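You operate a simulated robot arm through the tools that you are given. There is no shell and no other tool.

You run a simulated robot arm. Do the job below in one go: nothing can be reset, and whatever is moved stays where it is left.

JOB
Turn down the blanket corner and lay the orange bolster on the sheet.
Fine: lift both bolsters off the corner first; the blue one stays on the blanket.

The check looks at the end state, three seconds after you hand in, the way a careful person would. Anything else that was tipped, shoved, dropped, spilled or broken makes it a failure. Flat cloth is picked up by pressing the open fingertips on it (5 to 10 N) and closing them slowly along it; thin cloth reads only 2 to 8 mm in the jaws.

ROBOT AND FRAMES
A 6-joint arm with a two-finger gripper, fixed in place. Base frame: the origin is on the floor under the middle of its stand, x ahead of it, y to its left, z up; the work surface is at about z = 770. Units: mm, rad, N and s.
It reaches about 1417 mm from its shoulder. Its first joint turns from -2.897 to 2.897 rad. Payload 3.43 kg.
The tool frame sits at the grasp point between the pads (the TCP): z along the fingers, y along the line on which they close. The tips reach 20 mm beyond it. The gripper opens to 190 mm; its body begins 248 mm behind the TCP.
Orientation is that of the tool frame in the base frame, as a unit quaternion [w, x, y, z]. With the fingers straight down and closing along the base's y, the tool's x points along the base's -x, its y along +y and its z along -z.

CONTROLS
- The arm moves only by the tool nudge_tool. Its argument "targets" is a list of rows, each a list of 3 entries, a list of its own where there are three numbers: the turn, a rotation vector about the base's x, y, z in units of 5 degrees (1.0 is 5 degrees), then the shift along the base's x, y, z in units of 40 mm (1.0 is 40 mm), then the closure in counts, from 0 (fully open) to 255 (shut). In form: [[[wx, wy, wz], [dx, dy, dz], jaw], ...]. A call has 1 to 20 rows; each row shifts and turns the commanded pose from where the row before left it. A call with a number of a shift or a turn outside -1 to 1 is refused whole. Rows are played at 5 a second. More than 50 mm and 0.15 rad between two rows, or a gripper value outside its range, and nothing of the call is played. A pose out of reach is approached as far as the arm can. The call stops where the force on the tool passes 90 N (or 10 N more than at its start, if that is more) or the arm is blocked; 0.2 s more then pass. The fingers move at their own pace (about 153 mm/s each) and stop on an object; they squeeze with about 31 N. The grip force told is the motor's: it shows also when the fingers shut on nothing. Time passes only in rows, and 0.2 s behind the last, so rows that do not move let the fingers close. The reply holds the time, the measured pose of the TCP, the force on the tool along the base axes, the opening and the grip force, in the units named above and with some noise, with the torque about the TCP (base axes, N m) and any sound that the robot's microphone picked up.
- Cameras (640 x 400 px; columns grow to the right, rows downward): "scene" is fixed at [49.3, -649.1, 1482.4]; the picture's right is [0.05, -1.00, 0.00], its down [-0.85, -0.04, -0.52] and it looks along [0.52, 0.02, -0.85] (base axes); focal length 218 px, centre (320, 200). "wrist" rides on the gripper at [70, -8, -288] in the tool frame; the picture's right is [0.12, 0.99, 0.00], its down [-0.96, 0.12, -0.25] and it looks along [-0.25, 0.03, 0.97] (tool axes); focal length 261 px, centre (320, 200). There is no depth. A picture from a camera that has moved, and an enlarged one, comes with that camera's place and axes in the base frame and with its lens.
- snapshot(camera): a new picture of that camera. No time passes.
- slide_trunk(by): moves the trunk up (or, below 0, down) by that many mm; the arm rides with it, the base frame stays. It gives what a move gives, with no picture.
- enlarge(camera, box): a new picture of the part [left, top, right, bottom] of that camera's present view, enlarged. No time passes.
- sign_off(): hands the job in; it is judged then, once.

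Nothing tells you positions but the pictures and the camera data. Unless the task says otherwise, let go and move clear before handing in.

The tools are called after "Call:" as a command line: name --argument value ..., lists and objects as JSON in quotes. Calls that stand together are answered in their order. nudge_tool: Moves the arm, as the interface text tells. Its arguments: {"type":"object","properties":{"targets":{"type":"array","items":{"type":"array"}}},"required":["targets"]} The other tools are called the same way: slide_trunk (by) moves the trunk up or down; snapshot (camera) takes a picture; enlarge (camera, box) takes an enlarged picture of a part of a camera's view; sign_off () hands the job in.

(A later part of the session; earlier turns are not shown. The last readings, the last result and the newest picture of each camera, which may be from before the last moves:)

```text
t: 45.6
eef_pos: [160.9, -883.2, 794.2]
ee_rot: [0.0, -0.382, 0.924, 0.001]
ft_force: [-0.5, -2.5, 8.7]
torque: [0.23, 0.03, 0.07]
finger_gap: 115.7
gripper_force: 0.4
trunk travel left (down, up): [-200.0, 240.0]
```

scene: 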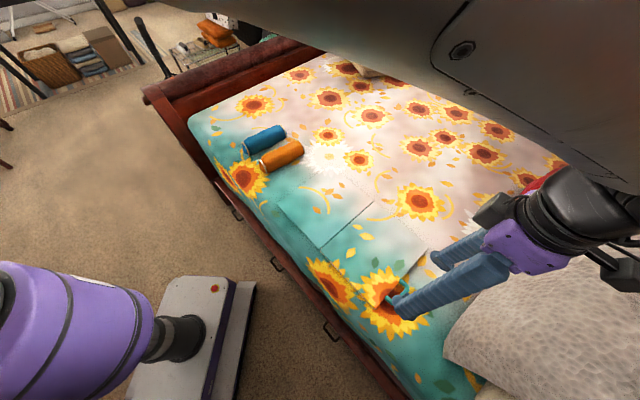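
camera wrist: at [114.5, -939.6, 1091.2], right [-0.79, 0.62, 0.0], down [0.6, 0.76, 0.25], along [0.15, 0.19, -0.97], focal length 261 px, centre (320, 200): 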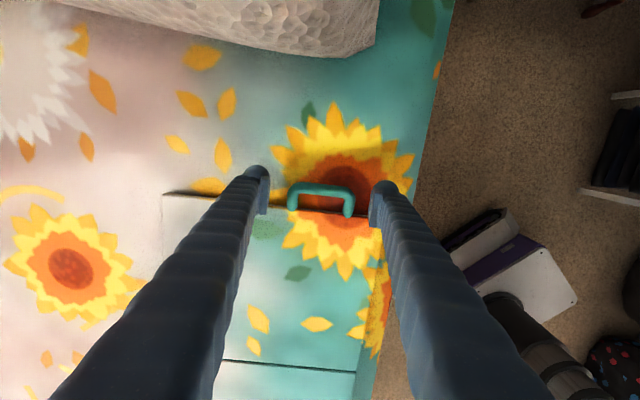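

Call:
enlarge --camera "wrist" --box '[220, 130, 420, 255]'

Call:
enlarge --camera "scene" --box '[360, 240, 440, 290]'

```text
3.20 times, centred on (320, 192) of wrist
camera zoom: at [116.0, -937.9, 1082.8], right [-0.79, 0.62, 0.0], down [0.6, 0.76, 0.25], along [0.15, 0.19, -0.97], focal length 834 px, centre (320, 224)
```

zoom: 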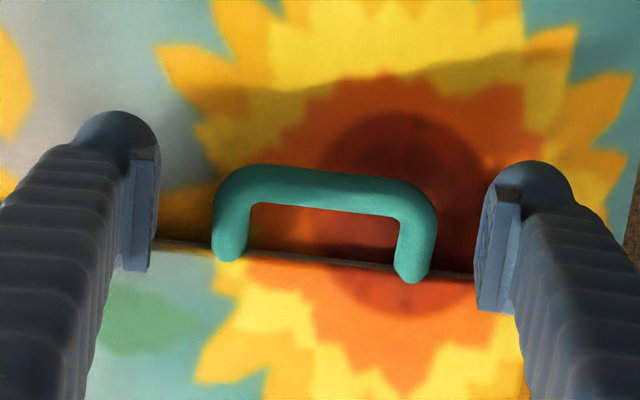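

```text
8.00 times, centred on (400, 265) of scene
camera zoom: at [49.3, -649.1, 1482.4], right [0.05, -1.0, 0.0], down [-0.85, -0.04, -0.52], along [0.52, 0.02, -0.85], focal length 1748 px, centre (-320, -320)
```

zoom: 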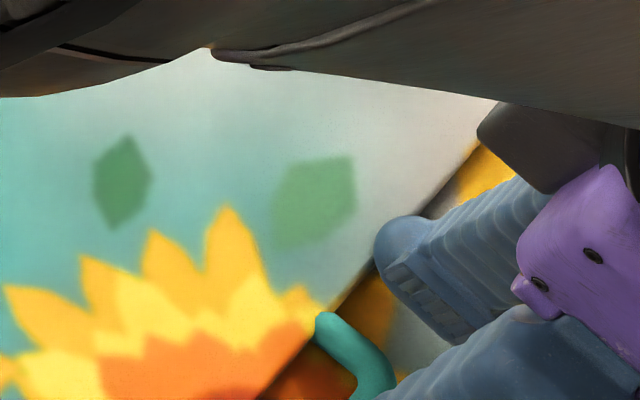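

The tips just touch the blanket at about 8 N. I'll rise 1.5 mm and close slowly on the loop.

Call:
nudge_tool --targets '[[[0, 0, 0], [0, 0, 0.06], 100], [[0, 0, 0], [0, 0, 0], 115], [[0, 0, 0], [0, 0, 0], 128], [[0, 0, 0], [0, 0, 0], 138], [[0, 0, 0], [0, 0, 0], 146], [[0, 0, 0], [0, 0, 0], 160], [[0, 0, 0], [0, 0, 0], 200], [[0, 0, 0], [0, 0, 0], 200]]'

Call:
enlarge --camera "wrist" --box '[220, 130, 420, 255]'

```text
t: 47.4
eef_pos: [158.3, -881.2, 796.9]
ee_rot: [0.0, -0.382, 0.924, 0.0]
ft_force: [-24.7, 2.2, 11.2]
torque: [0.2, 0.57, -0.11]
finger_gap: 81.1
gripper_force: 45.2
trunk travel left (down, up): [-200.0, 240.0]
```

```text
3.20 times, centred on (320, 192) of wrist
camera zoom: at [114.1, -936.9, 1084.5], right [-0.79, 0.62, 0.0], down [0.6, 0.76, 0.25], along [0.15, 0.2, -0.97], focal length 834 px, centre (320, 224)
```

zoom: 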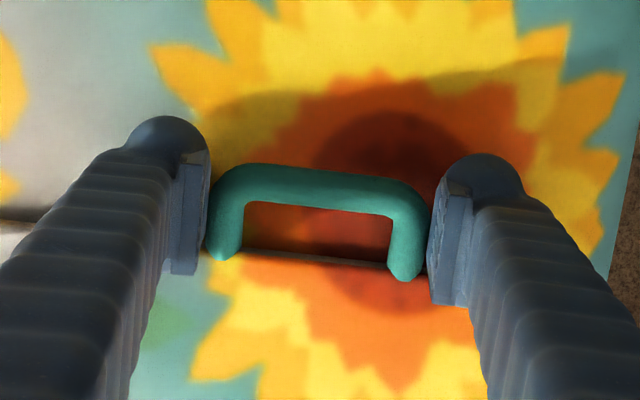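

The grip is on the loop, but there's about 25 N of sideways load because I'm off-centre by 2–3 mm. I'll relieve that before lifting.

Call:
nudge_tool --targets '[[[0, 0, 0], [-0.06, 0.05, 0], 200], [[0, 0, 0], [0, 0, 0], 200]]'

```text
t: 48.0
eef_pos: [157.9, -880.7, 796.9]
ee_rot: [0.0, -0.383, 0.924, -0.002]
ft_force: [-11.7, -8.1, 7.7]
torque: [-0.17, 0.1, 0.35]
finger_gap: 81.0
gripper_force: 44.7
trunk travel left (down, up): [-200.0, 240.0]
```

Call:
nudge_tool --targets '[[[0, 0, 0], [-0.025, -0.025, 0.02], 200], [[0, 0, 0], [0.018, 0.018, 0.45], 200], [[0, 0, 0], [0.053, 0.053, 0.573], 200], [[0, 0, 0], [0, 0, 0], 200]]'

Call:
snapshot --camera "wrist"

Call:
snapshot --camera "scene"

```text
t: 49.0
eef_pos: [161.9, -878.3, 838.2]
ee_rot: [0.0, -0.383, 0.924, 0.0]
ft_force: [8.2, -5.5, 0.6]
torque: [-0.07, -0.28, 0.0]
finger_gap: 78.8
gripper_force: 44.7
trunk travel left (down, up): [-200.0, 240.0]
```

```text
taken
camera wrist: at [116.8, -934.0, 1126.1], right [-0.79, 0.62, 0.0], down [0.6, 0.76, 0.25], along [0.15, 0.19, -0.97], focal length 261 px, centre (320, 200)
```

wrist: 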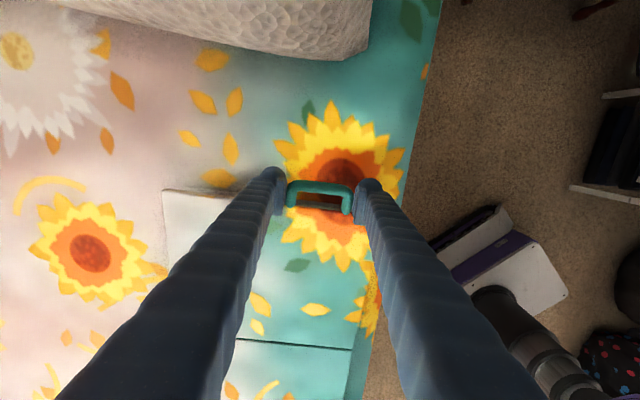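

```text
taken
```

scene: 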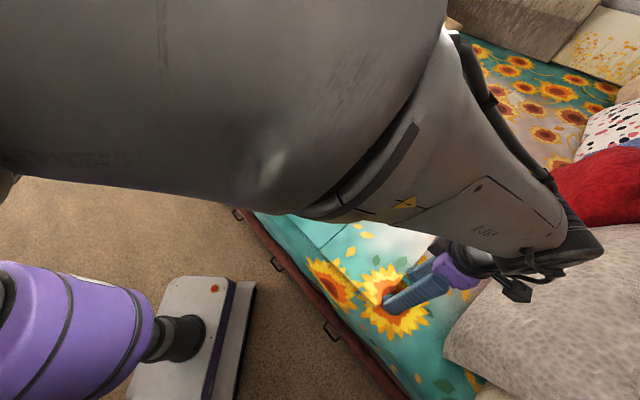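

Call:
enlarge --camera "wrist" --box '[220, 130, 420, 255]'

Call:
enlarge --camera "scene" --box '[280, 200, 480, 325]'

```text
3.20 times, centred on (320, 192) of wrist
camera zoom: at [116.8, -934.0, 1126.1], right [-0.79, 0.62, 0.0], down [0.6, 0.76, 0.25], along [0.15, 0.19, -0.97], focal length 834 px, centre (320, 224)
```

zoom: 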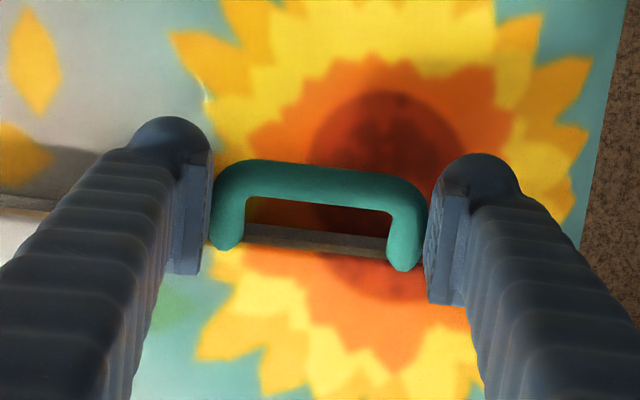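

```text
3.20 times, centred on (380, 262) of scene
camera zoom: at [49.3, -649.1, 1482.4], right [0.05, -1.0, 0.0], down [-0.85, -0.04, -0.52], along [0.52, 0.02, -0.85], focal length 699 px, centre (128, 0)
```

zoom: 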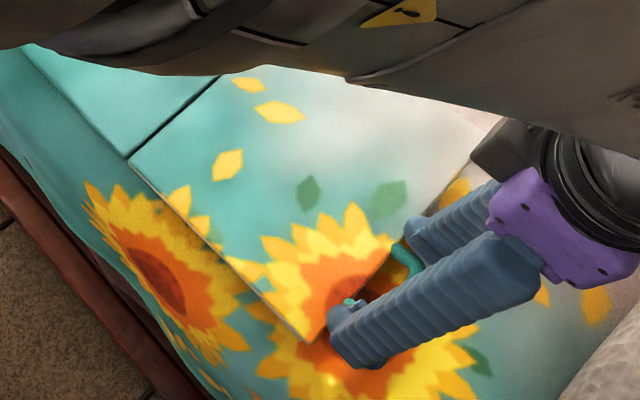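

The corner lifts with the loop and the side loads are small. I'll follow the hinge arc up to about 45° and check.

Call:
nudge_tool --targets '[[[0, 0, 0], [0.125, 0.08, 0.678], 200], [[0, 0, 0], [0.1226, 0.1233, 0.5514], 200], [[0, 0, 0], [0.156, 0.1568, 0.5343], 200], [[0, 0, 0], [0.1882, 0.1892, 0.513], 200], [[0, 0, 0], [0.2191, 0.2202, 0.4875], 200], [[0, 0, 0], [0.2482, 0.2495, 0.4585], 200], [[0, 0, 0], [0.2754, 0.2768, 0.4261], 200]]'

Call:
snapshot --camera "wrist"

Call:
snapshot --camera "scene"

```text
t: 50.6
eef_pos: [213.7, -823.2, 983.7]
ee_rot: [0.0, -0.383, 0.924, 0.0]
ft_force: [0.0, 0.6, 0.6]
torque: [-0.03, 0.02, -0.02]
finger_gap: 41.3
gripper_force: 0.0
trunk travel left (down, up): [-200.0, 240.0]
```

```text
taken
camera wrist: at [170.0, -880.1, 1272.1], right [-0.79, 0.62, 0.0], down [0.6, 0.76, 0.25], along [0.15, 0.19, -0.97], focal length 261 px, centre (320, 200)
```

wrist: 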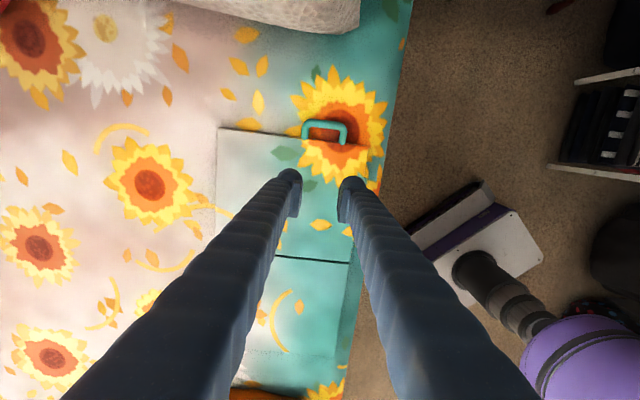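

```text
taken
```

scene: 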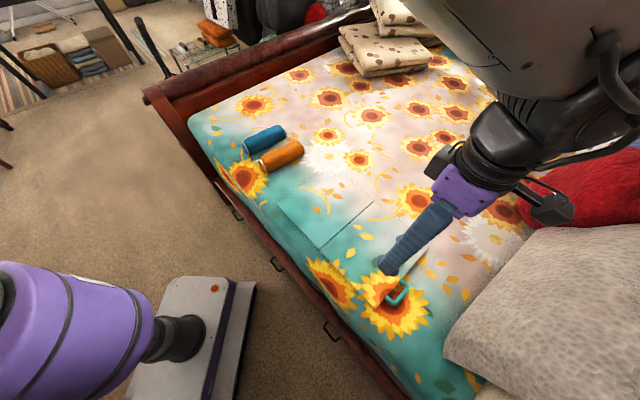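

The loop slipped out near the tips and the corner dropped back flat; nothing else moved. I'll look at the fingertip shape and the loop again to get a deeper grip.

Call:
enlarge --camera "wrist" --box '[240, 110, 400, 230]'

Call:
enlarge --camera "scene" --box '[340, 200, 500, 320]'

```text
3.33 times, centred on (320, 170) of wrist
camera zoom: at [170.0, -880.1, 1272.1], right [-0.79, 0.62, 0.0], down [0.6, 0.76, 0.25], along [0.15, 0.19, -0.97], focal length 869 px, centre (320, 300)
```

zoom: 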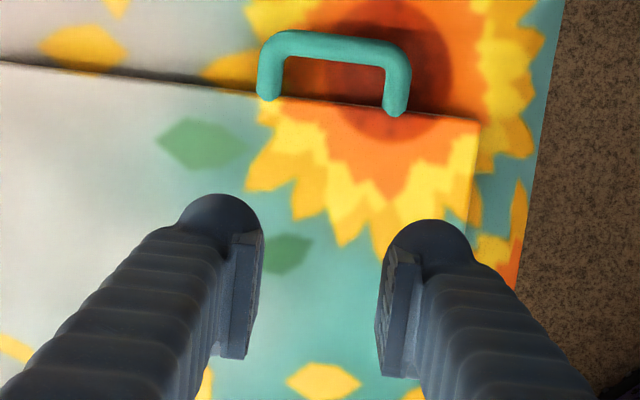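

```text
3.33 times, centred on (420, 260) of scene
camera zoom: at [49.3, -649.1, 1482.4], right [0.05, -1.0, 0.0], down [-0.85, -0.04, -0.52], along [0.52, 0.02, -0.85], focal length 728 px, centre (-13, 0)
```

zoom: 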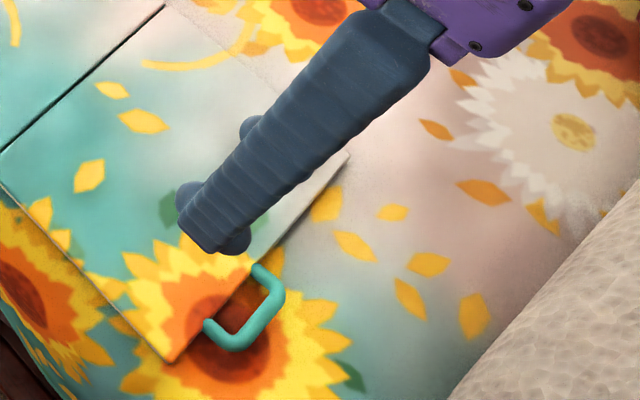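

The fingers are wider (about 44 mm) than their pads, and I think the fingers stopped on the panel's edge rather than the blanket. Next time I'll grip a few mm further out and lower, and turn the gripper with the panel so the grip doesn't have to pivot. First I'll test in free air whether the wrist can follow that rotation.

Call:
nudge_tool --targets '[[[-0.709, 0.705, 0], [0, 0, 0.3], 120], [[-0.709, 0.705, 0], [0, 0, 0.3], 120], [[-0.709, 0.705, 0], [0, 0, 0], 120], [[-0.709, 0.705, 0], [0, 0, 0], 120], [[-0.709, 0.705, 0], [0, 0, 0], 120], [[-0.709, 0.705, 0], [0, 0, 0], 120], [[-0.709, 0.705, 0], [0, 0, 0], 120], [[-0.709, 0.705, 0], [0, 0, 0], 120], [[-0.709, 0.705, 0], [0, 0, 0], 120]]'

Call:
snapshot --camera "scene"

Call:
snapshot --camera "wrist"

```text
t: 52.6
eef_pos: [215.1, -827.6, 1007.4]
ee_rot: [-0.353, -0.353, 0.854, -0.147]
ft_force: [0.4, 0.3, -0.4]
torque: [-0.01, 0.0, -0.05]
finger_gap: 100.5
gripper_force: 0.0
trunk travel left (down, up): [-200.0, 240.0]
```

```text
taken
```

scene: 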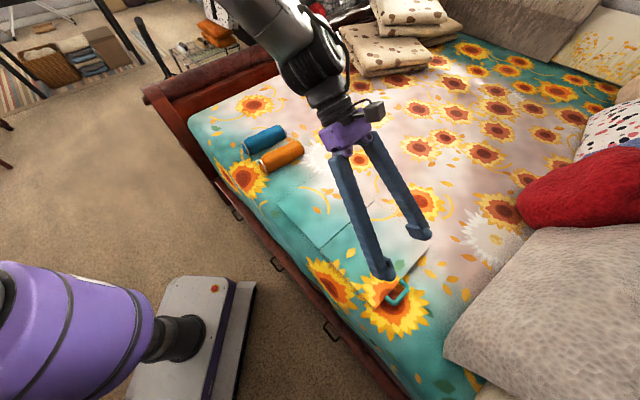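

```text
taken
camera wrist: at [328.2, -722.7, 1261.3], right [-0.76, 0.64, 0.08], down [0.52, 0.69, -0.51], along [-0.38, -0.34, -0.86], focal length 261 px, centre (320, 200)
```

wrist: 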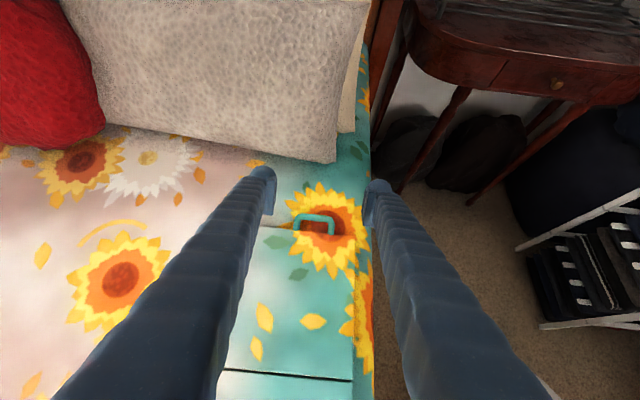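

It can tilt 45° without trouble. I'll continue the free-air test to 90° along the arc.

Call:
nudge_tool --targets '[[[-0.709, 0.705, 0], [0.3091, 0.3108, 0.3868], 120], [[-0.709, 0.705, 0], [0.3317, 0.3334, 0.3471], 120], [[-0.709, 0.705, 0], [0.3519, 0.3537, 0.3049], 120], [[-0.709, 0.705, 0], [0.3692, 0.3711, 0.2602], 120], [[-0.709, 0.705, 0], [0.3838, 0.3858, 0.2135], 120], [[-0.709, 0.705, 0], [0.3955, 0.3975, 0.1654], 120], [[-0.709, 0.705, 0], [0.4041, 0.4063, 0.1159], 120], [[-0.709, 0.705, 0], [0.4097, 0.4119, 0.0654], 120], [[-0.709, 0.705, 0], [0.4122, 0.4144, 0.0146], 120]]'

Call:
snapshot --camera "scene"

Call:
snapshot --camera "wrist"

```text
t: 54.6
eef_pos: [349.9, -689.9, 1083.4]
ee_rot: [-0.652, -0.271, 0.653, -0.273]
ft_force: [0.5, -0.9, -0.4]
torque: [-0.03, -0.01, 0.02]
finger_gap: 100.3
gripper_force: 0.1
trunk travel left (down, up): [-200.0, 240.0]
```

```text
taken
```

scene: 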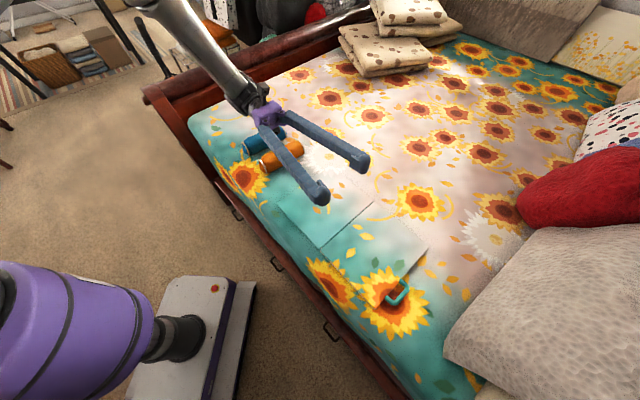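

```text
taken
camera wrist: at [557.6, -491.6, 1153.3], right [-0.7, 0.7, 0.12], down [0.09, 0.26, -0.96], along [-0.7, -0.67, -0.25], focal length 261 px, centre (320, 200)
```

wrist: 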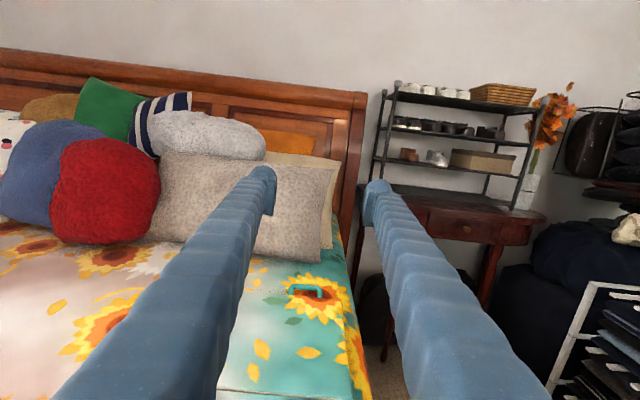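

The wrist can follow a full 90°. I'll reverse the path and hover over the loop again with the gripper vertical.

Call:
nudge_tool --targets '[[[0.709, -0.705, 0], [-0.4122, -0.4144, 0.5], 100], [[0.709, -0.705, 0], [-0.4097, -0.4119, 0.4], 100], [[0.709, -0.705, 0], [-0.4041, -0.4063, -0.1159], 100], [[0.709, -0.705, 0], [-0.3955, -0.3975, -0.1654], 100], [[0.709, -0.705, 0], [-0.3838, -0.3858, -0.2135], 100], [[0.709, -0.705, 0], [-0.3692, -0.3711, -0.2602], 100], [[0.709, -0.705, 0], [-0.3519, -0.3537, -0.3049], 100], [[0.709, -0.705, 0], [-0.3317, -0.3334, -0.3471], 100], [[0.709, -0.705, 0], [-0.3091, -0.3108, -0.3868], 100], [[0.709, -0.705, 0], [-0.2841, -0.2856, -0.4236], 100], [[0.709, -0.705, 0], [-0.2571, -0.2584, -0.4571], 100], [[0.709, -0.705, 0], [-0.228, -0.2292, -0.4871], 100], [[0.709, -0.705, 0], [-0.1972, -0.1982, -0.5134], 100], [[0.709, -0.705, 0], [-0.1648, -0.1657, -0.5358], 100], [[0.709, -0.705, 0], [-0.1313, -0.132, -0.5541], 100], [[0.709, -0.705, 0], [-0.0967, -0.0972, -0.5683], 100], [[0.709, -0.705, 0], [-0.0614, -0.0617, -0.5781], 100], [[0.709, -0.705, 0], [-0.0257, -0.0258, -0.5], 100]]'

Call:
enlarge --camera "wrist" --box '[220, 110, 420, 235]'

```text
t: 58.4
eef_pos: [154.9, -883.4, 861.8]
ee_rot: [0.001, -0.382, 0.924, 0.0]
ft_force: [-0.2, 0.1, -0.3]
torque: [-0.07, -0.04, -0.02]
finger_gap: 115.6
gripper_force: 0.1
trunk travel left (down, up): [-200.0, 240.0]
```

```text
3.20 times, centred on (320, 172) of wrist
camera zoom: at [111.4, -939.3, 1150.5], right [-0.79, 0.62, 0.0], down [0.6, 0.76, 0.25], along [0.15, 0.2, -0.97], focal length 834 px, centre (320, 288)
```

zoom: 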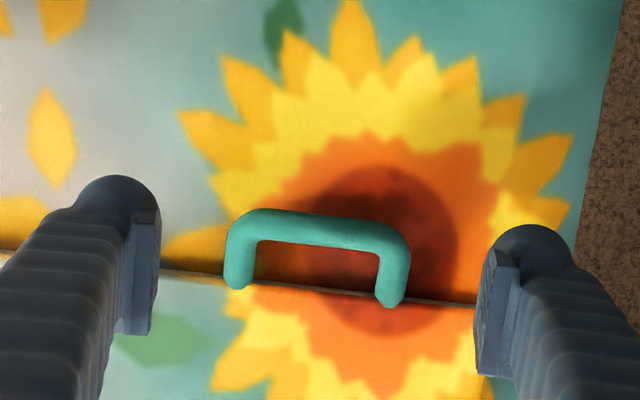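

The loop triangulates to about z 785 with the bar 270 mm from the hinge, so I have room to go deeper. I'll descend at this slightly more outward position.

Call:
nudge_tool --targets '[[[0, 0, 0], [0.01, 0.0, -0.7], 100], [[0, 0, 0], [0, 0, -0.5], 100], [[0, 0, 0], [0, 0, -0.2], 100], [[0, 0, 0], [0, 0, -0.15], 100], [[0, 0, 0], [0, 0, -0.1], 100], [[0, 0, 0], [0, 0, 0], 100]]'

```text
t: 59.8
eef_pos: [156.7, -883.7, 796.1]
ee_rot: [0.0, -0.382, 0.924, -0.001]
ft_force: [-0.4, -0.3, 0.6]
torque: [0.02, 0.0, -0.01]
finger_gap: 115.4
gripper_force: 0.1
trunk travel left (down, up): [-200.0, 240.0]
```

Call:
nudge_tool --targets '[[[0, 0, 0], [0, 0, -0.06], 100], [[0, 0, 0], [0, 0, 0], 100]]'

```text
t: 60.4
eef_pos: [154.9, -883.1, 795.2]
ee_rot: [0.0, -0.382, 0.924, 0.0]
ft_force: [-0.1, 0.5, 1.1]
torque: [0.02, 0.02, -0.02]
finger_gap: 115.6
gripper_force: 0.0
trunk travel left (down, up): [-200.0, 240.0]
```

Call:
nudge_tool --targets '[[[0, 0, 0], [0, 0, -0.05], 100], [[0, 0, 0], [0, 0, 0], 100]]'

```text
t: 61.0
eef_pos: [156.1, -883.2, 792.3]
ee_rot: [0.0, -0.382, 0.924, 0.0]
ft_force: [-0.4, 0.1, -0.2]
torque: [0.01, 0.02, -0.01]
finger_gap: 115.5
gripper_force: 0.1
trunk travel left (down, up): [-200.0, 240.0]
```

Call:
nudge_tool --targets '[[[0, 0, 0], [0, 0, -0.05], 100], [[0, 0, 0], [0, 0, 0], 100]]'

```text
t: 61.6
eef_pos: [157.1, -883.9, 790.9]
ee_rot: [0.0, -0.382, 0.924, 0.0]
ft_force: [0.5, 0.2, 0.1]
torque: [0.0, 0.01, -0.01]
finger_gap: 115.5
gripper_force: 0.1
trunk travel left (down, up): [-200.0, 240.0]
```

Call:
nudge_tool --targets '[[[0, 0, 0], [0, 0, -0.05], 100], [[0, 0, 0], [0, 0, 0], 100]]'

```text
t: 62.2
eef_pos: [156.7, -882.9, 789.0]
ee_rot: [-0.001, -0.383, 0.924, 0.0]
ft_force: [-0.3, -1.1, -0.1]
torque: [0.03, 0.0, 0.03]
finger_gap: 115.6
gripper_force: 0.4
trunk travel left (down, up): [-200.0, 240.0]
```

No contact yet at 789, so the tips are now well below the bar. I'll close slowly on the loop.

Call:
nudge_tool --targets '[[[0, 0, 0], [0, 0, 0], 115], [[0, 0, 0], [0, 0, 0], 128], [[0, 0, 0], [0, 0, 0], 136], [[0, 0, 0], [0, 0, 0], 142], [[0, 0, 0], [0, 0, 0], 150], [[0, 0, 0], [0, 0, 0], 160], [[0, 0, 0], [0, 0, 0], 200], [[0, 0, 0], [0, 0, 0], 200]]'

Call:
enlarge --camera "wrist" --box '[220, 130, 420, 255]'

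```text
t: 64.0
eef_pos: [156.7, -883.3, 787.6]
ee_rot: [0.0, -0.383, 0.924, 0.0]
ft_force: [-4.1, 2.2, 2.2]
torque: [-0.02, 0.05, 0.05]
finger_gap: 81.7
gripper_force: 45.1
trunk travel left (down, up): [-200.0, 240.0]
```

```text
3.20 times, centred on (320, 192) of wrist
camera zoom: at [111.9, -939.0, 1076.5], right [-0.79, 0.62, 0.0], down [0.6, 0.76, 0.25], along [0.15, 0.19, -0.97], focal length 834 px, centre (320, 224)
```

zoom: 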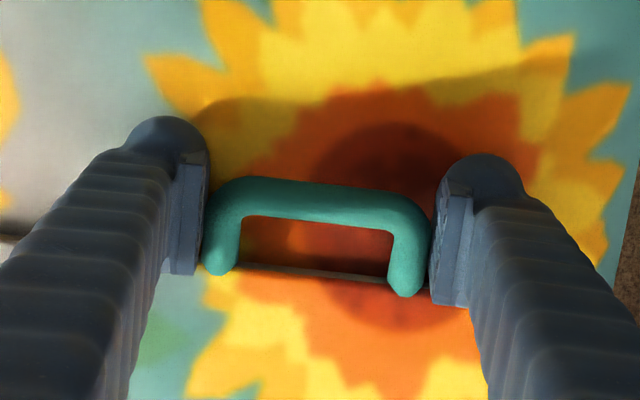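

The grip is now at 81.7 mm, well centred and with little side load. I'll lift along the arc while turning the gripper with the panel, checking after 15°.

Call:
nudge_tool --targets '[[[-0.355, 0.353, 0], [0.01, 0.01, 0.292], 200], [[-0.355, 0.353, 0], [0.0157, 0.0158, 0.2915], 200], [[-0.709, 0.705, 0], [0.0614, 0.0617, 0.5781], 200], [[-0.709, 0.705, 0], [0.0967, 0.0972, 0.5683], 200], [[0, 0, 0], [0, 0, 0], 200]]'

Call:
snapshot --camera "wrist"

Call:
enlarge --camera "wrist" --box '[220, 130, 420, 255]'

```text
t: 65.2
eef_pos: [163.5, -876.8, 858.0]
ee_rot: [-0.12, -0.38, 0.916, -0.051]
ft_force: [2.5, 5.4, -1.3]
torque: [-0.33, -0.52, 0.2]
finger_gap: 81.5
gripper_force: 45.3
trunk travel left (down, up): [-200.0, 240.0]
```

```text
taken
camera wrist: at [173.7, -876.9, 1153.8], right [-0.78, 0.62, 0.03], down [0.62, 0.78, -0.01], along [-0.03, 0.01, -1.0], focal length 261 px, centre (320, 200)
```

wrist: 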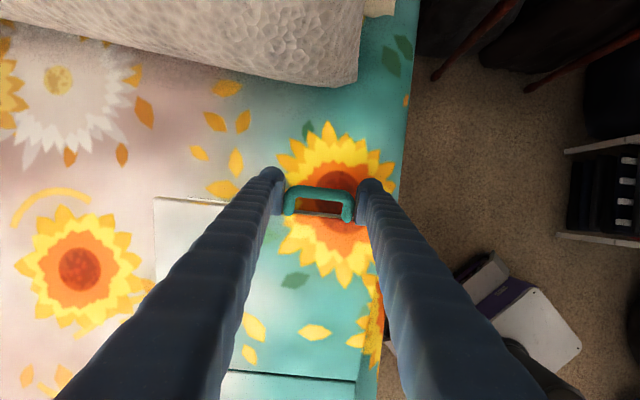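

```text
3.20 times, centred on (320, 192) of wrist
camera zoom: at [173.7, -876.9, 1153.8], right [-0.78, 0.62, 0.03], down [0.62, 0.78, -0.01], along [-0.03, 0.01, -1.0], focal length 834 px, centre (320, 224)
```

zoom: 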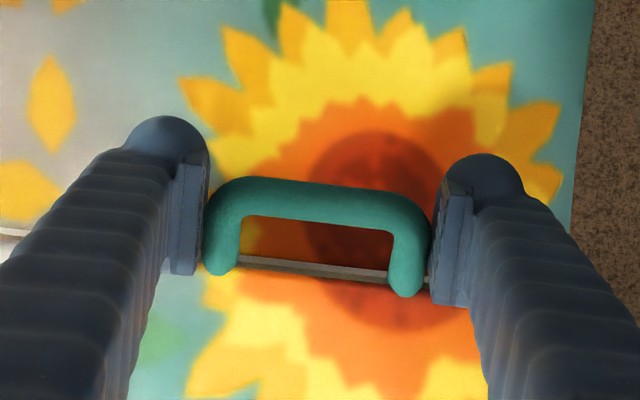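

The loop stays fixed in the pads at 15° and the loads are small. I'll continue to 50°.

Call:
nudge_tool --targets '[[[-0.709, 0.705, 0], [0.14, 0.141, 0.5541], 200], [[-0.709, 0.705, 0], [0.172, 0.173, 0.5358], 200], [[-0.709, 0.705, 0], [0.1972, 0.1982, 0.5134], 200], [[-0.709, 0.705, 0], [0.228, 0.2292, 0.4871], 200], [[0, 0, 0], [0, 0, 0], 200]]'

Call:
snapshot --camera "wrist"

```text
t: 66.4
eef_pos: [193.5, -845.0, 941.2]
ee_rot: [-0.277, -0.366, 0.881, -0.117]
ft_force: [-4.1, -2.3, 2.9]
torque: [-0.69, -0.48, 0.83]
finger_gap: 81.5
gripper_force: 44.7
trunk travel left (down, up): [-200.0, 240.0]
```

```text
taken
camera wrist: at [274.2, -775.4, 1218.0], right [-0.77, 0.63, 0.07], down [0.58, 0.74, -0.35], along [-0.27, -0.23, -0.93], focal length 261 px, centre (320, 200)
```

wrist: 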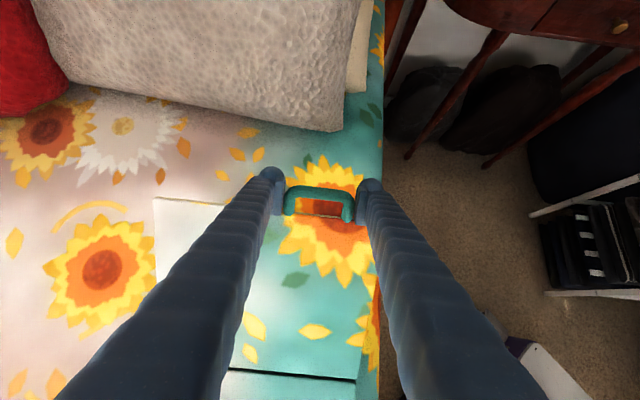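

The panel follows well at 35°. I'll continue to 60°.

Call:
nudge_tool --targets '[[[-0.709, 0.705, 0], [0.25, 0.251, 0.4571], 200], [[-0.709, 0.705, 0], [0.28, 0.2816, 0.4236], 200], [[-0.709, 0.705, 0], [0.3091, 0.3108, 0.3868], 200], [[-0.709, 0.705, 0], [0.3317, 0.3334, 0.3471], 200], [[-0.709, 0.705, 0], [0.3519, 0.3537, 0.3049], 200], [[0, 0, 0], [0, 0, 0], 200]]'

Call:
snapshot --camera "wrist"

Call:
snapshot --camera "scene"

```text
t: 67.8
eef_pos: [255.4, -783.5, 1016.2]
ee_rot: [-0.461, -0.331, 0.8, -0.192]
ft_force: [-6.4, 10.8, -6.4]
torque: [-0.5, -0.09, 0.76]
finger_gap: 81.5
gripper_force: 45.2
trunk travel left (down, up): [-200.0, 240.0]
```

```text
taken
camera wrist: at [412.1, -638.1, 1222.4], right [-0.74, 0.66, 0.1], down [0.41, 0.57, -0.71], along [-0.53, -0.49, -0.7], focal length 261 px, centre (320, 200)
```

wrist: 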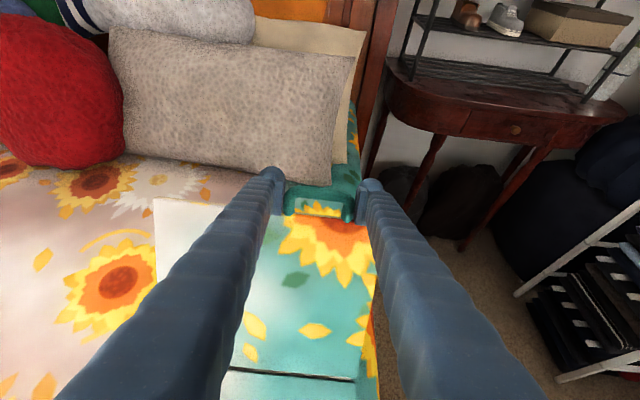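

```text
taken
```

scene: 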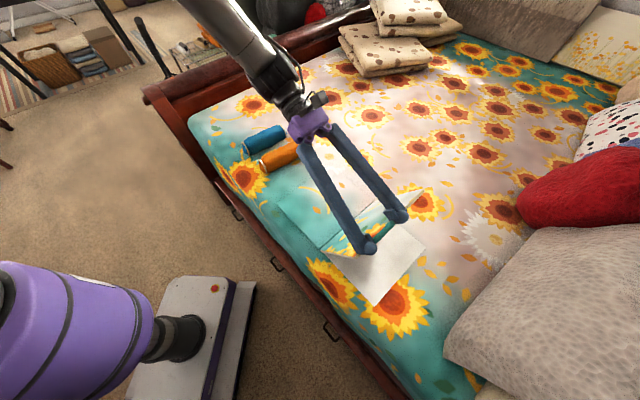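

The panel is at 60° and a white sheet shows underneath. I'll continue to 90°.

Call:
nudge_tool --targets '[[[-0.709, 0.705, 0], [0.3492, 0.3911, 0.2602], 200], [[-0.709, 0.705, 0], [0.3738, 0.3958, 0.2135], 200], [[-0.709, 0.705, 0], [0.3955, 0.3975, 0.1654], 200], [[-0.709, 0.705, 0], [0.4041, 0.4063, 0.1159], 200], [[-0.709, 0.705, 0], [0.4097, 0.4119, 0.0654], 200], [[-0.709, 0.705, 0], [0.4122, 0.4144, 0.0146], 200], [[0, 0, 0], [0, 0, 0], 200]]'

Call:
snapshot --camera "wrist"

Call:
snapshot --camera "scene"

```text
t: 69.4
eef_pos: [348.7, -691.6, 1048.1]
ee_rot: [-0.651, -0.272, 0.655, -0.271]
ft_force: [-12.7, 9.5, -45.8]
torque: [-0.74, -0.23, 0.61]
finger_gap: 81.2
gripper_force: 45.3
trunk travel left (down, up): [-200.0, 240.0]
```

```text
taken
camera wrist: at [557.0, -493.2, 1120.5], right [-0.7, 0.7, 0.12], down [0.1, 0.26, -0.96], along [-0.7, -0.66, -0.25], focal length 261 px, centre (320, 200)
```

wrist: 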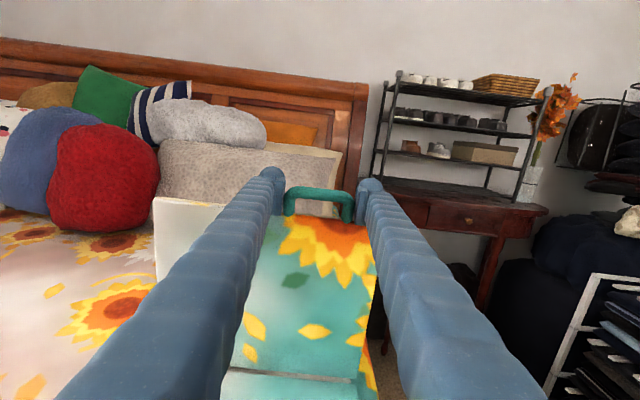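

```text
taken
```

scene: 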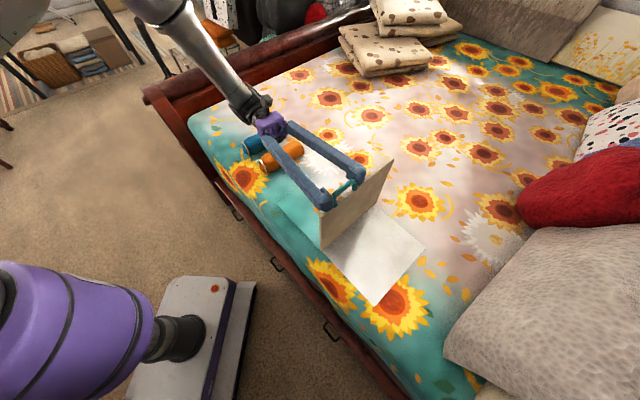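

The panel stands vertical, and I'm pulling up on it by about 45 N, so I'll relieve 6 mm of height. Then I'll go just past vertical to about 100°.

Call:
nudge_tool --targets '[[[0, 0, 0], [0, 0, -0.15], 200], [[-0.709, 0.705, 0], [0.407, 0.409, -0.053], 200], [[-0.709, 0.705, 0], [0.404, 0.406, -0.1], 200], [[0, 0, 0], [0, 0, 0], 200]]'

Call:
snapshot --camera "scene"

```text
t: 70.4
eef_pos: [383.7, -655.6, 1042.1]
ee_rot: [0.707, 0.245, -0.593, 0.297]
ft_force: [3.3, 2.1, 23.1]
torque: [-0.2, 0.38, 0.0]
finger_gap: 81.3
gripper_force: 45.3
trunk travel left (down, up): [-200.0, 240.0]
```

```text
taken
```

scene: 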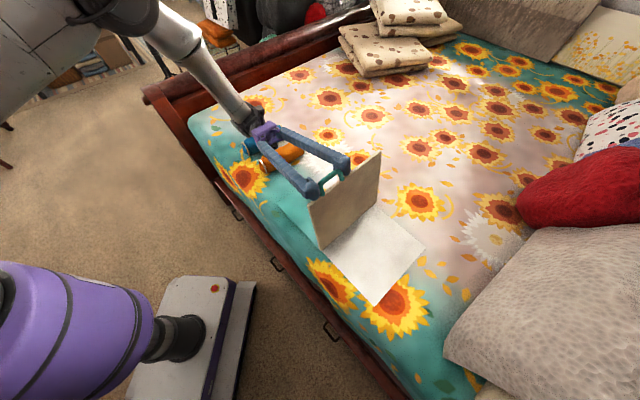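

The panel leans past vertical, toward the landing side. From here I'll lower it along the arc while tilting the gripper back toward vertical, letting the loop pivot in the pads.

Call:
nudge_tool --targets '[[[0.709, -0.705, 0], [0.3741, 0.3761, -0.03], 200], [[0.709, -0.705, 0], [0.3632, 0.3651, -0.172], 200], [[0.709, -0.705, 0], [0.3498, 0.3517, -0.219], 200], [[0.709, -0.705, 0], [0.3337, 0.3355, -0.265], 200], [[0, 0, 0], [0, 0, 0], 200]]'

Call:
snapshot --camera "scene"

Call:
snapshot --camera "wrist"

```text
t: 71.6
eef_pos: [439.9, -600.2, 1011.3]
ee_rot: [-0.592, -0.292, 0.709, -0.246]
ft_force: [-2.9, 1.4, -0.5]
torque: [-0.45, -0.1, -0.14]
finger_gap: 80.9
gripper_force: 45.3
trunk travel left (down, up): [-200.0, 240.0]
```

```text
taken
```

scene: 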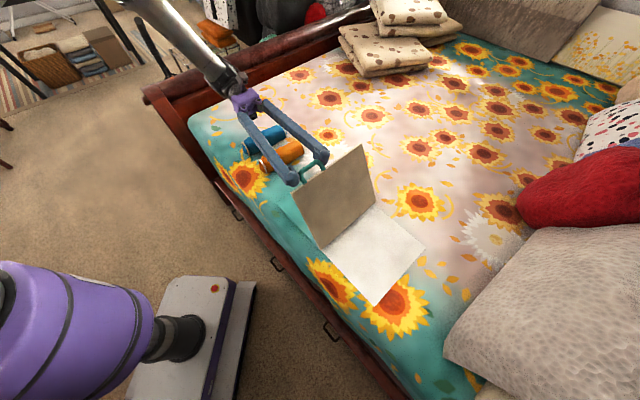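

```text
taken
camera wrist: at [635.7, -414.1, 1131.6], right [-0.72, 0.69, 0.11], down [0.21, 0.37, -0.9], along [-0.66, -0.62, -0.41], focal length 261 px, centre (320, 200)
```

wrist: 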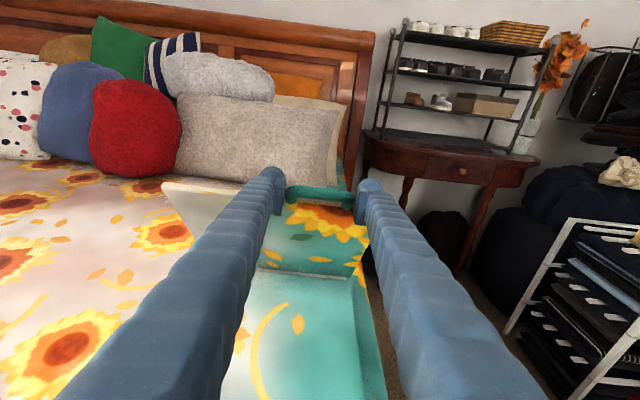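

The loop is pivoting in the pads as intended, at about 120°. I'll continue lowering.

Call:
nudge_tool --targets '[[[0.709, -0.705, 0], [0.3152, 0.3169, -0.3085], 200], [[0.709, -0.705, 0], [0.2942, 0.2958, -0.349], 200], [[0.709, -0.705, 0], [0.271, 0.2724, -0.388], 200], [[0.709, -0.705, 0], [0.2458, 0.2471, -0.423], 200], [[0, 0, 0], [0, 0, 0], 200]]'

Call:
snapshot --camera "scene"

Call:
snapshot --camera "wrist"

```text
t: 72.8
eef_pos: [487.5, -552.2, 953.4]
ee_rot: [-0.46, -0.331, 0.801, -0.193]
ft_force: [35.8, 13.6, 32.4]
torque: [-0.6, 0.23, -0.34]
finger_gap: 81.4
gripper_force: 45.6
trunk travel left (down, up): [-200.0, 240.0]
```

```text
taken
```

scene: 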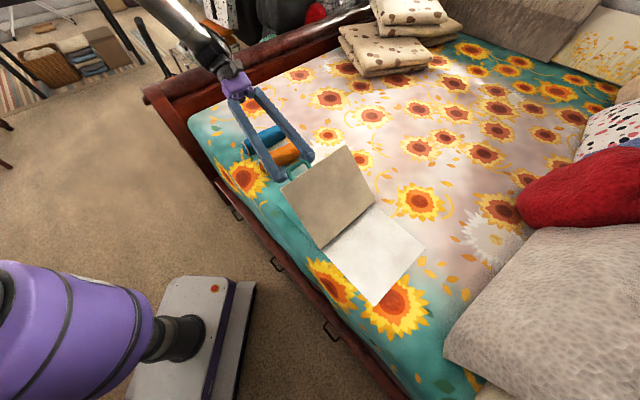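

```text
taken
camera wrist: at [641.6, -406.3, 1159.0], right [-0.75, 0.66, 0.1], down [0.41, 0.57, -0.71], along [-0.52, -0.49, -0.7], focal length 261 px, centre (320, 200)
```

wrist: 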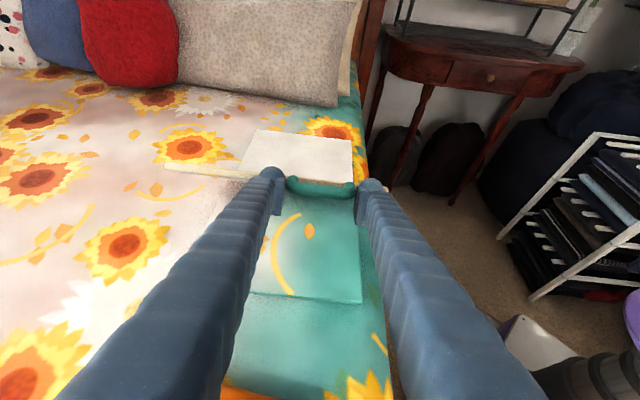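

The tips are pressing on the panel's edge, so about 45 N is acting outward along the panel. I'll ease the tool out by about 6 mm before going on.

Call:
nudge_tool --targets '[[[0, 0, 0], [0.105, 0.036, 0.125], 200], [[0, 0, 0], [0, 0, 0], 200]]'

```text
t: 73.4
eef_pos: [485.8, -553.2, 954.3]
ee_rot: [-0.462, -0.332, 0.8, -0.19]
ft_force: [1.4, -7.8, -8.8]
torque: [0.63, -0.88, 0.36]
finger_gap: 81.6
gripper_force: 44.7
trunk travel left (down, up): [-200.0, 240.0]
```

Call:
nudge_tool --targets '[[[0.709, -0.705, 0], [0.2286, 0.2298, -0.45], 200], [[0.709, -0.705, 0], [0.1995, 0.2005, -0.475], 200], [[0, 0, 0], [0, 0, 0], 200]]'

Call:
snapshot --camera "wrist"

```text
t: 74.2
eef_pos: [506.4, -534.4, 921.4]
ee_rot: [-0.389, -0.347, 0.838, -0.163]
ft_force: [5.6, 15.6, 12.9]
torque: [-0.64, 0.73, -0.63]
finger_gap: 81.1
gripper_force: 44.9
trunk travel left (down, up): [-200.0, 240.0]
```

```text
taken
camera wrist: at [634.7, -415.5, 1160.7], right [-0.76, 0.65, 0.09], down [0.49, 0.65, -0.58], along [-0.43, -0.39, -0.81], focal length 261 px, centre (320, 200)
```

wrist: 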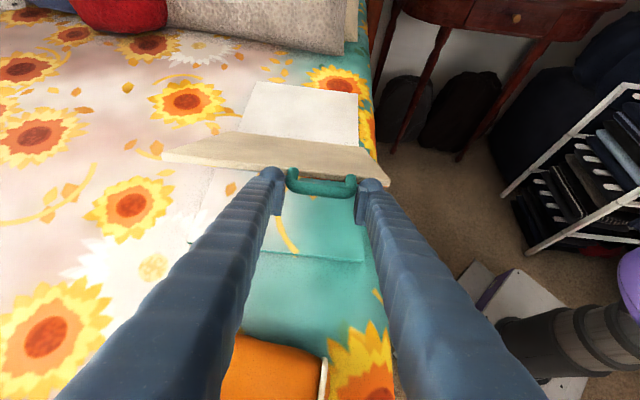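

Call:
nudge_tool --targets '[[[0.709, -0.705, 0], [0.2, 0.21, -0.48], 200], [[0.709, -0.705, 0], [0.14, 0.145, -0.52], 200], [[0, 0, 0], [0, 0, 0], 200]]'

Call:
snapshot --camera "wrist"

Call:
snapshot --camera "scene"

```text
t: 75.0
eef_pos: [520.5, -518.4, 880.6]
ee_rot: [-0.314, -0.36, 0.869, -0.132]
ft_force: [23.9, 31.4, 16.8]
torque: [-0.74, 0.15, -0.57]
finger_gap: 81.5
gripper_force: 45.2
trunk travel left (down, up): [-200.0, 240.0]
```

```text
taken
camera wrist: at [617.4, -431.7, 1146.9], right [-0.77, 0.64, 0.07], down [0.55, 0.72, -0.43], along [-0.32, -0.29, -0.9], focal length 261 px, centre (320, 200)
```

wrist: 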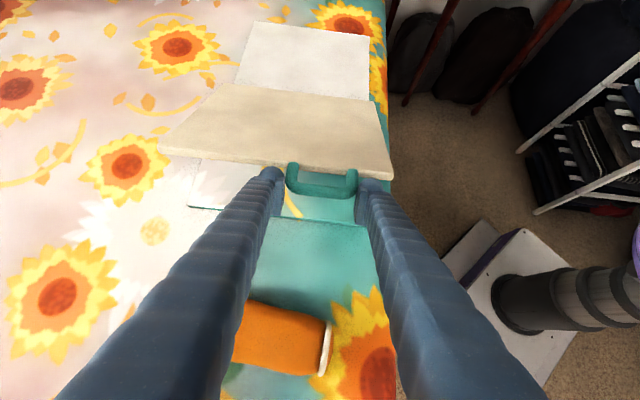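

```text
taken
```

scene: 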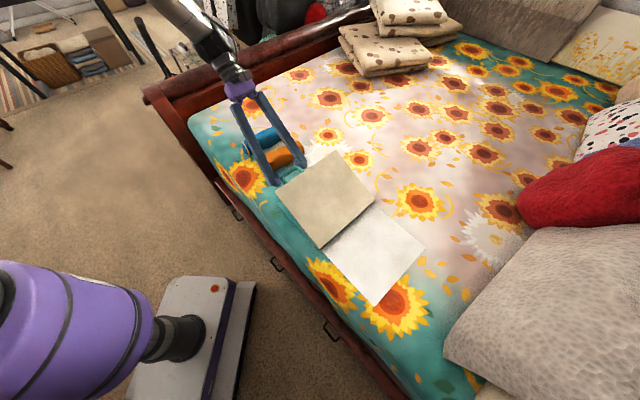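

The panel is nearly down, at about 158°. I'll ease out a few mm and keep lowering to about 170°.

Call:
nudge_tool --targets '[[[0, 0, 0], [0.09, 0.09, 0.05], 200], [[0.709, -0.705, 0], [0.11, 0.11, -0.56], 200], [[0.709, -0.705, 0], [0.07, 0.07, -0.55], 200], [[0, 0, 0], [0, 0, 0], 200]]'

Call:
snapshot --camera "wrist"

```text
t: 76.0
eef_pos: [530.3, -507.7, 836.3]
ee_rot: [-0.238, -0.37, 0.893, -0.1]
ft_force: [18.9, 24.7, 8.1]
torque: [-0.46, -0.02, -0.43]
finger_gap: 82.1
gripper_force: 45.1
trunk travel left (down, up): [-200.0, 240.0]
```

```text
taken
camera wrist: at [594.0, -456.2, 1121.4], right [-0.78, 0.63, 0.06], down [0.6, 0.76, -0.27], along [-0.21, -0.17, -0.96], focal length 261 px, centre (320, 200)
```

wrist: 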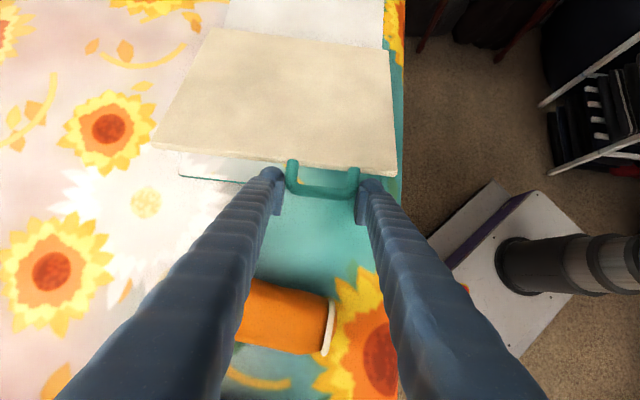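

Call:
nudge_tool --targets '[[[0.709, -0.705, 0], [0.11, 0.11, -0.4], 200], [[0.709, -0.705, 0], [0.04, 0.04, -0.3], 200], [[0, 0, 0], [0, 0, 0], 200]]'

Call:
snapshot --camera "wrist"

Call:
enlarge --camera "scene" --box '[220, 110, 440, 290]'

```text
t: 76.8
eef_pos: [534.2, -506.7, 807.9]
ee_rot: [-0.16, -0.377, 0.91, -0.065]
ft_force: [-0.9, 4.1, 1.5]
torque: [-0.31, 0.01, -0.19]
finger_gap: 82.0
gripper_force: 44.6
trunk travel left (down, up): [-200.0, 240.0]
```

```text
taken
camera wrist: at [562.7, -488.7, 1104.2], right [-0.78, 0.62, 0.04], down [0.62, 0.78, -0.1], along [-0.09, -0.05, -0.99], focal length 261 px, centre (320, 200)
```

wrist: 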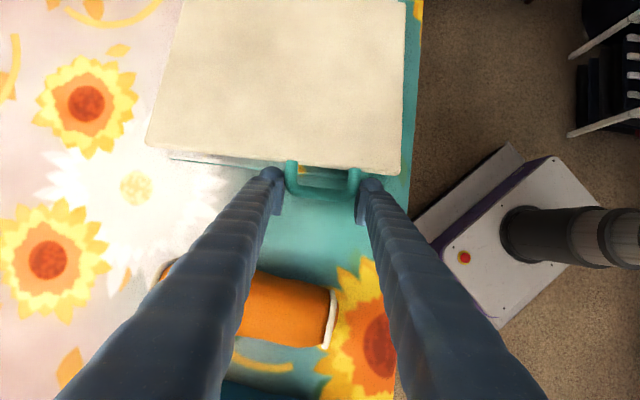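

```text
2.22 times, centred on (330, 200) of scene
camera zoom: at [49.3, -649.1, 1482.4], right [0.05, -1.0, 0.0], down [-0.85, -0.04, -0.52], along [0.52, 0.02, -0.85], focal length 486 px, centre (298, 200)
```

zoom: 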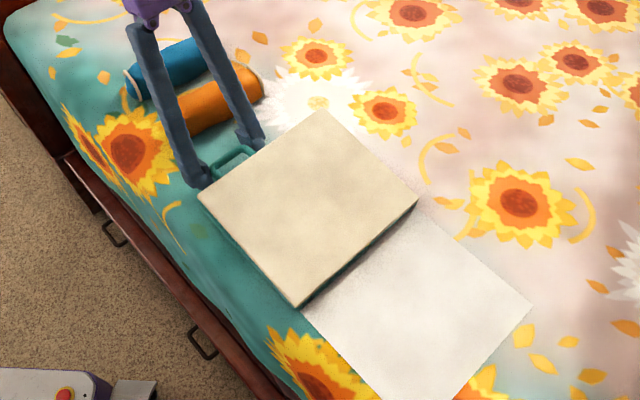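

Call:
nudge_tool --targets '[[[0.709, -0.705, 0], [0.02, 0.02, -0.15], 200], [[0, 0, 0], [0, 0, -0.1], 200], [[0, 0, 0], [0, 0, 0], 200]]'

Call:
enlarge --camera "wrist" --box '[220, 110, 420, 235]'

```text
t: 77.6
eef_pos: [536.4, -505.0, 799.9]
ee_rot: [-0.121, -0.38, 0.916, -0.05]
ft_force: [-3.0, 6.7, -1.0]
torque: [0.22, -0.12, -0.15]
finger_gap: 82.0
gripper_force: 44.7
trunk travel left (down, up): [-200.0, 240.0]
```

```text
3.20 times, centred on (320, 172) of wrist
camera zoom: at [545.5, -505.6, 1096.6], right [-0.78, 0.62, 0.03], down [0.62, 0.78, -0.01], along [-0.03, 0.01, -1.0], focal length 834 px, centre (320, 288)
```

zoom: 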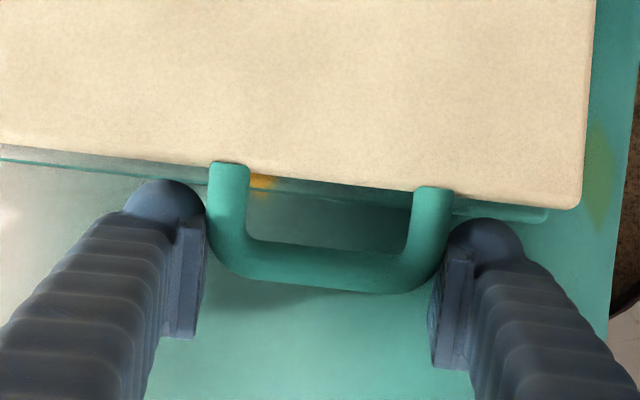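

Call:
nudge_tool --targets '[[[0, 0, 0], [0, 0, -0.1], 200], [[0, 0, 0], [0, 0, 0], 200]]'

```text
t: 78.2
eef_pos: [535.6, -503.6, 796.5]
ee_rot: [-0.121, -0.379, 0.916, -0.049]
ft_force: [-4.5, 10.9, 0.9]
torque: [-0.39, 0.18, 0.0]
finger_gap: 82.1
gripper_force: 44.8
trunk travel left (down, up): [-200.0, 240.0]
```

Call:
nudge_tool --targets '[[[0, 0, 0], [0, 0, -0.1], 200], [[0, 0, 0], [0, 0, 0], 200]]'

```text
t: 78.8
eef_pos: [535.7, -504.4, 792.1]
ee_rot: [-0.122, -0.379, 0.916, -0.05]
ft_force: [-3.8, 11.5, 1.9]
torque: [-0.49, 0.09, 0.03]
finger_gap: 82.3
gripper_force: 44.9
trunk travel left (down, up): [-200.0, 240.0]
```

Call:
enlarge --camera "wrist" --box '[220, 110, 420, 235]'

Call:
enlarge --camera "scene" --box '[270, 130, 430, 250]'

```text
3.20 times, centred on (320, 172) of wrist
camera zoom: at [545.8, -504.9, 1088.8], right [-0.78, 0.62, 0.03], down [0.62, 0.78, -0.01], along [-0.03, 0.01, -1.0], focal length 834 px, centre (320, 288)
```

zoom: 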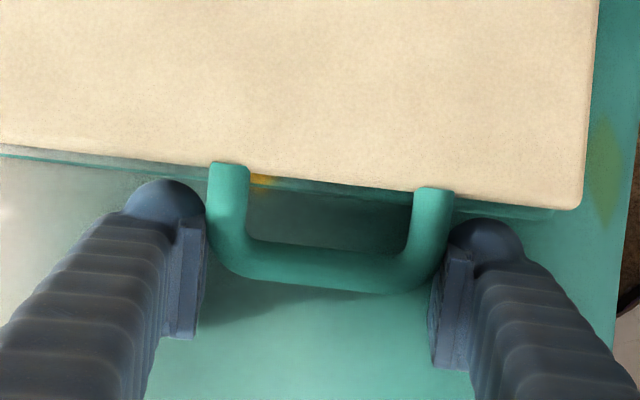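

```text
3.33 times, centred on (350, 190) of scene
camera zoom: at [49.3, -649.1, 1482.4], right [0.05, -1.0, 0.0], down [-0.85, -0.04, -0.52], along [0.52, 0.02, -0.85], focal length 728 px, centre (220, 233)
```

zoom: 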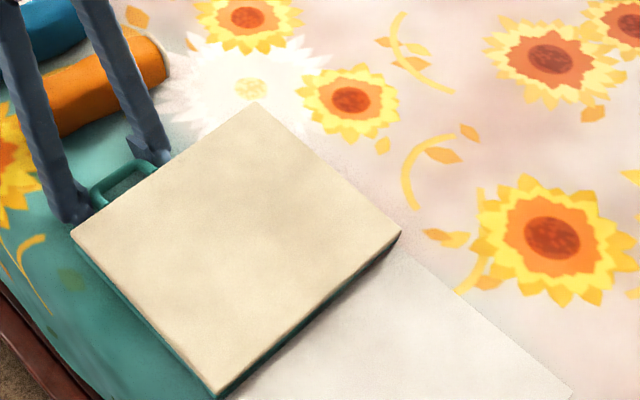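

It is almost flat. I'll open gently and let the last few mm settle, then back away up and outward.

Call:
nudge_tool --targets '[[[0, 0, 0], [0, 0, -0.04], 180], [[0, 0, 0], [0, 0, 0], 155], [[0, 0, 0], [0, 0, 0], 142], [[0, 0, 0], [0, 0, 0], 136], [[0, 0, 0], [0, 0, 0], 128], [[0, 0, 0], [0, 0, 0], 115], [[0, 0, 0], [0, 0, 0], 100], [[0, 0, 0], [0, 0, 0], 100]]'

Call:
enlarge --camera "wrist" --box '[220, 110, 420, 235]'

```text
t: 80.6
eef_pos: [534.9, -503.6, 791.1]
ee_rot: [-0.12, -0.38, 0.916, -0.05]
ft_force: [0.2, -0.7, -0.6]
torque: [-0.01, -0.02, 0.01]
finger_gap: 115.6
gripper_force: 0.1
trunk travel left (down, up): [-200.0, 240.0]
```

```text
3.20 times, centred on (320, 172) of wrist
camera zoom: at [545.9, -505.5, 1086.9], right [-0.78, 0.62, 0.03], down [0.62, 0.78, -0.01], along [-0.03, 0.01, -1.0], focal length 834 px, centre (320, 288)
```

zoom: 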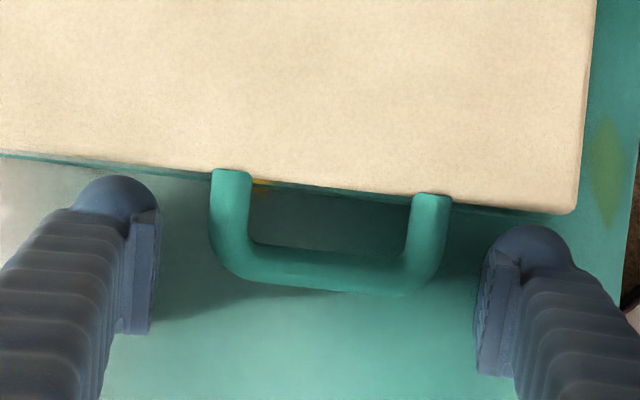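

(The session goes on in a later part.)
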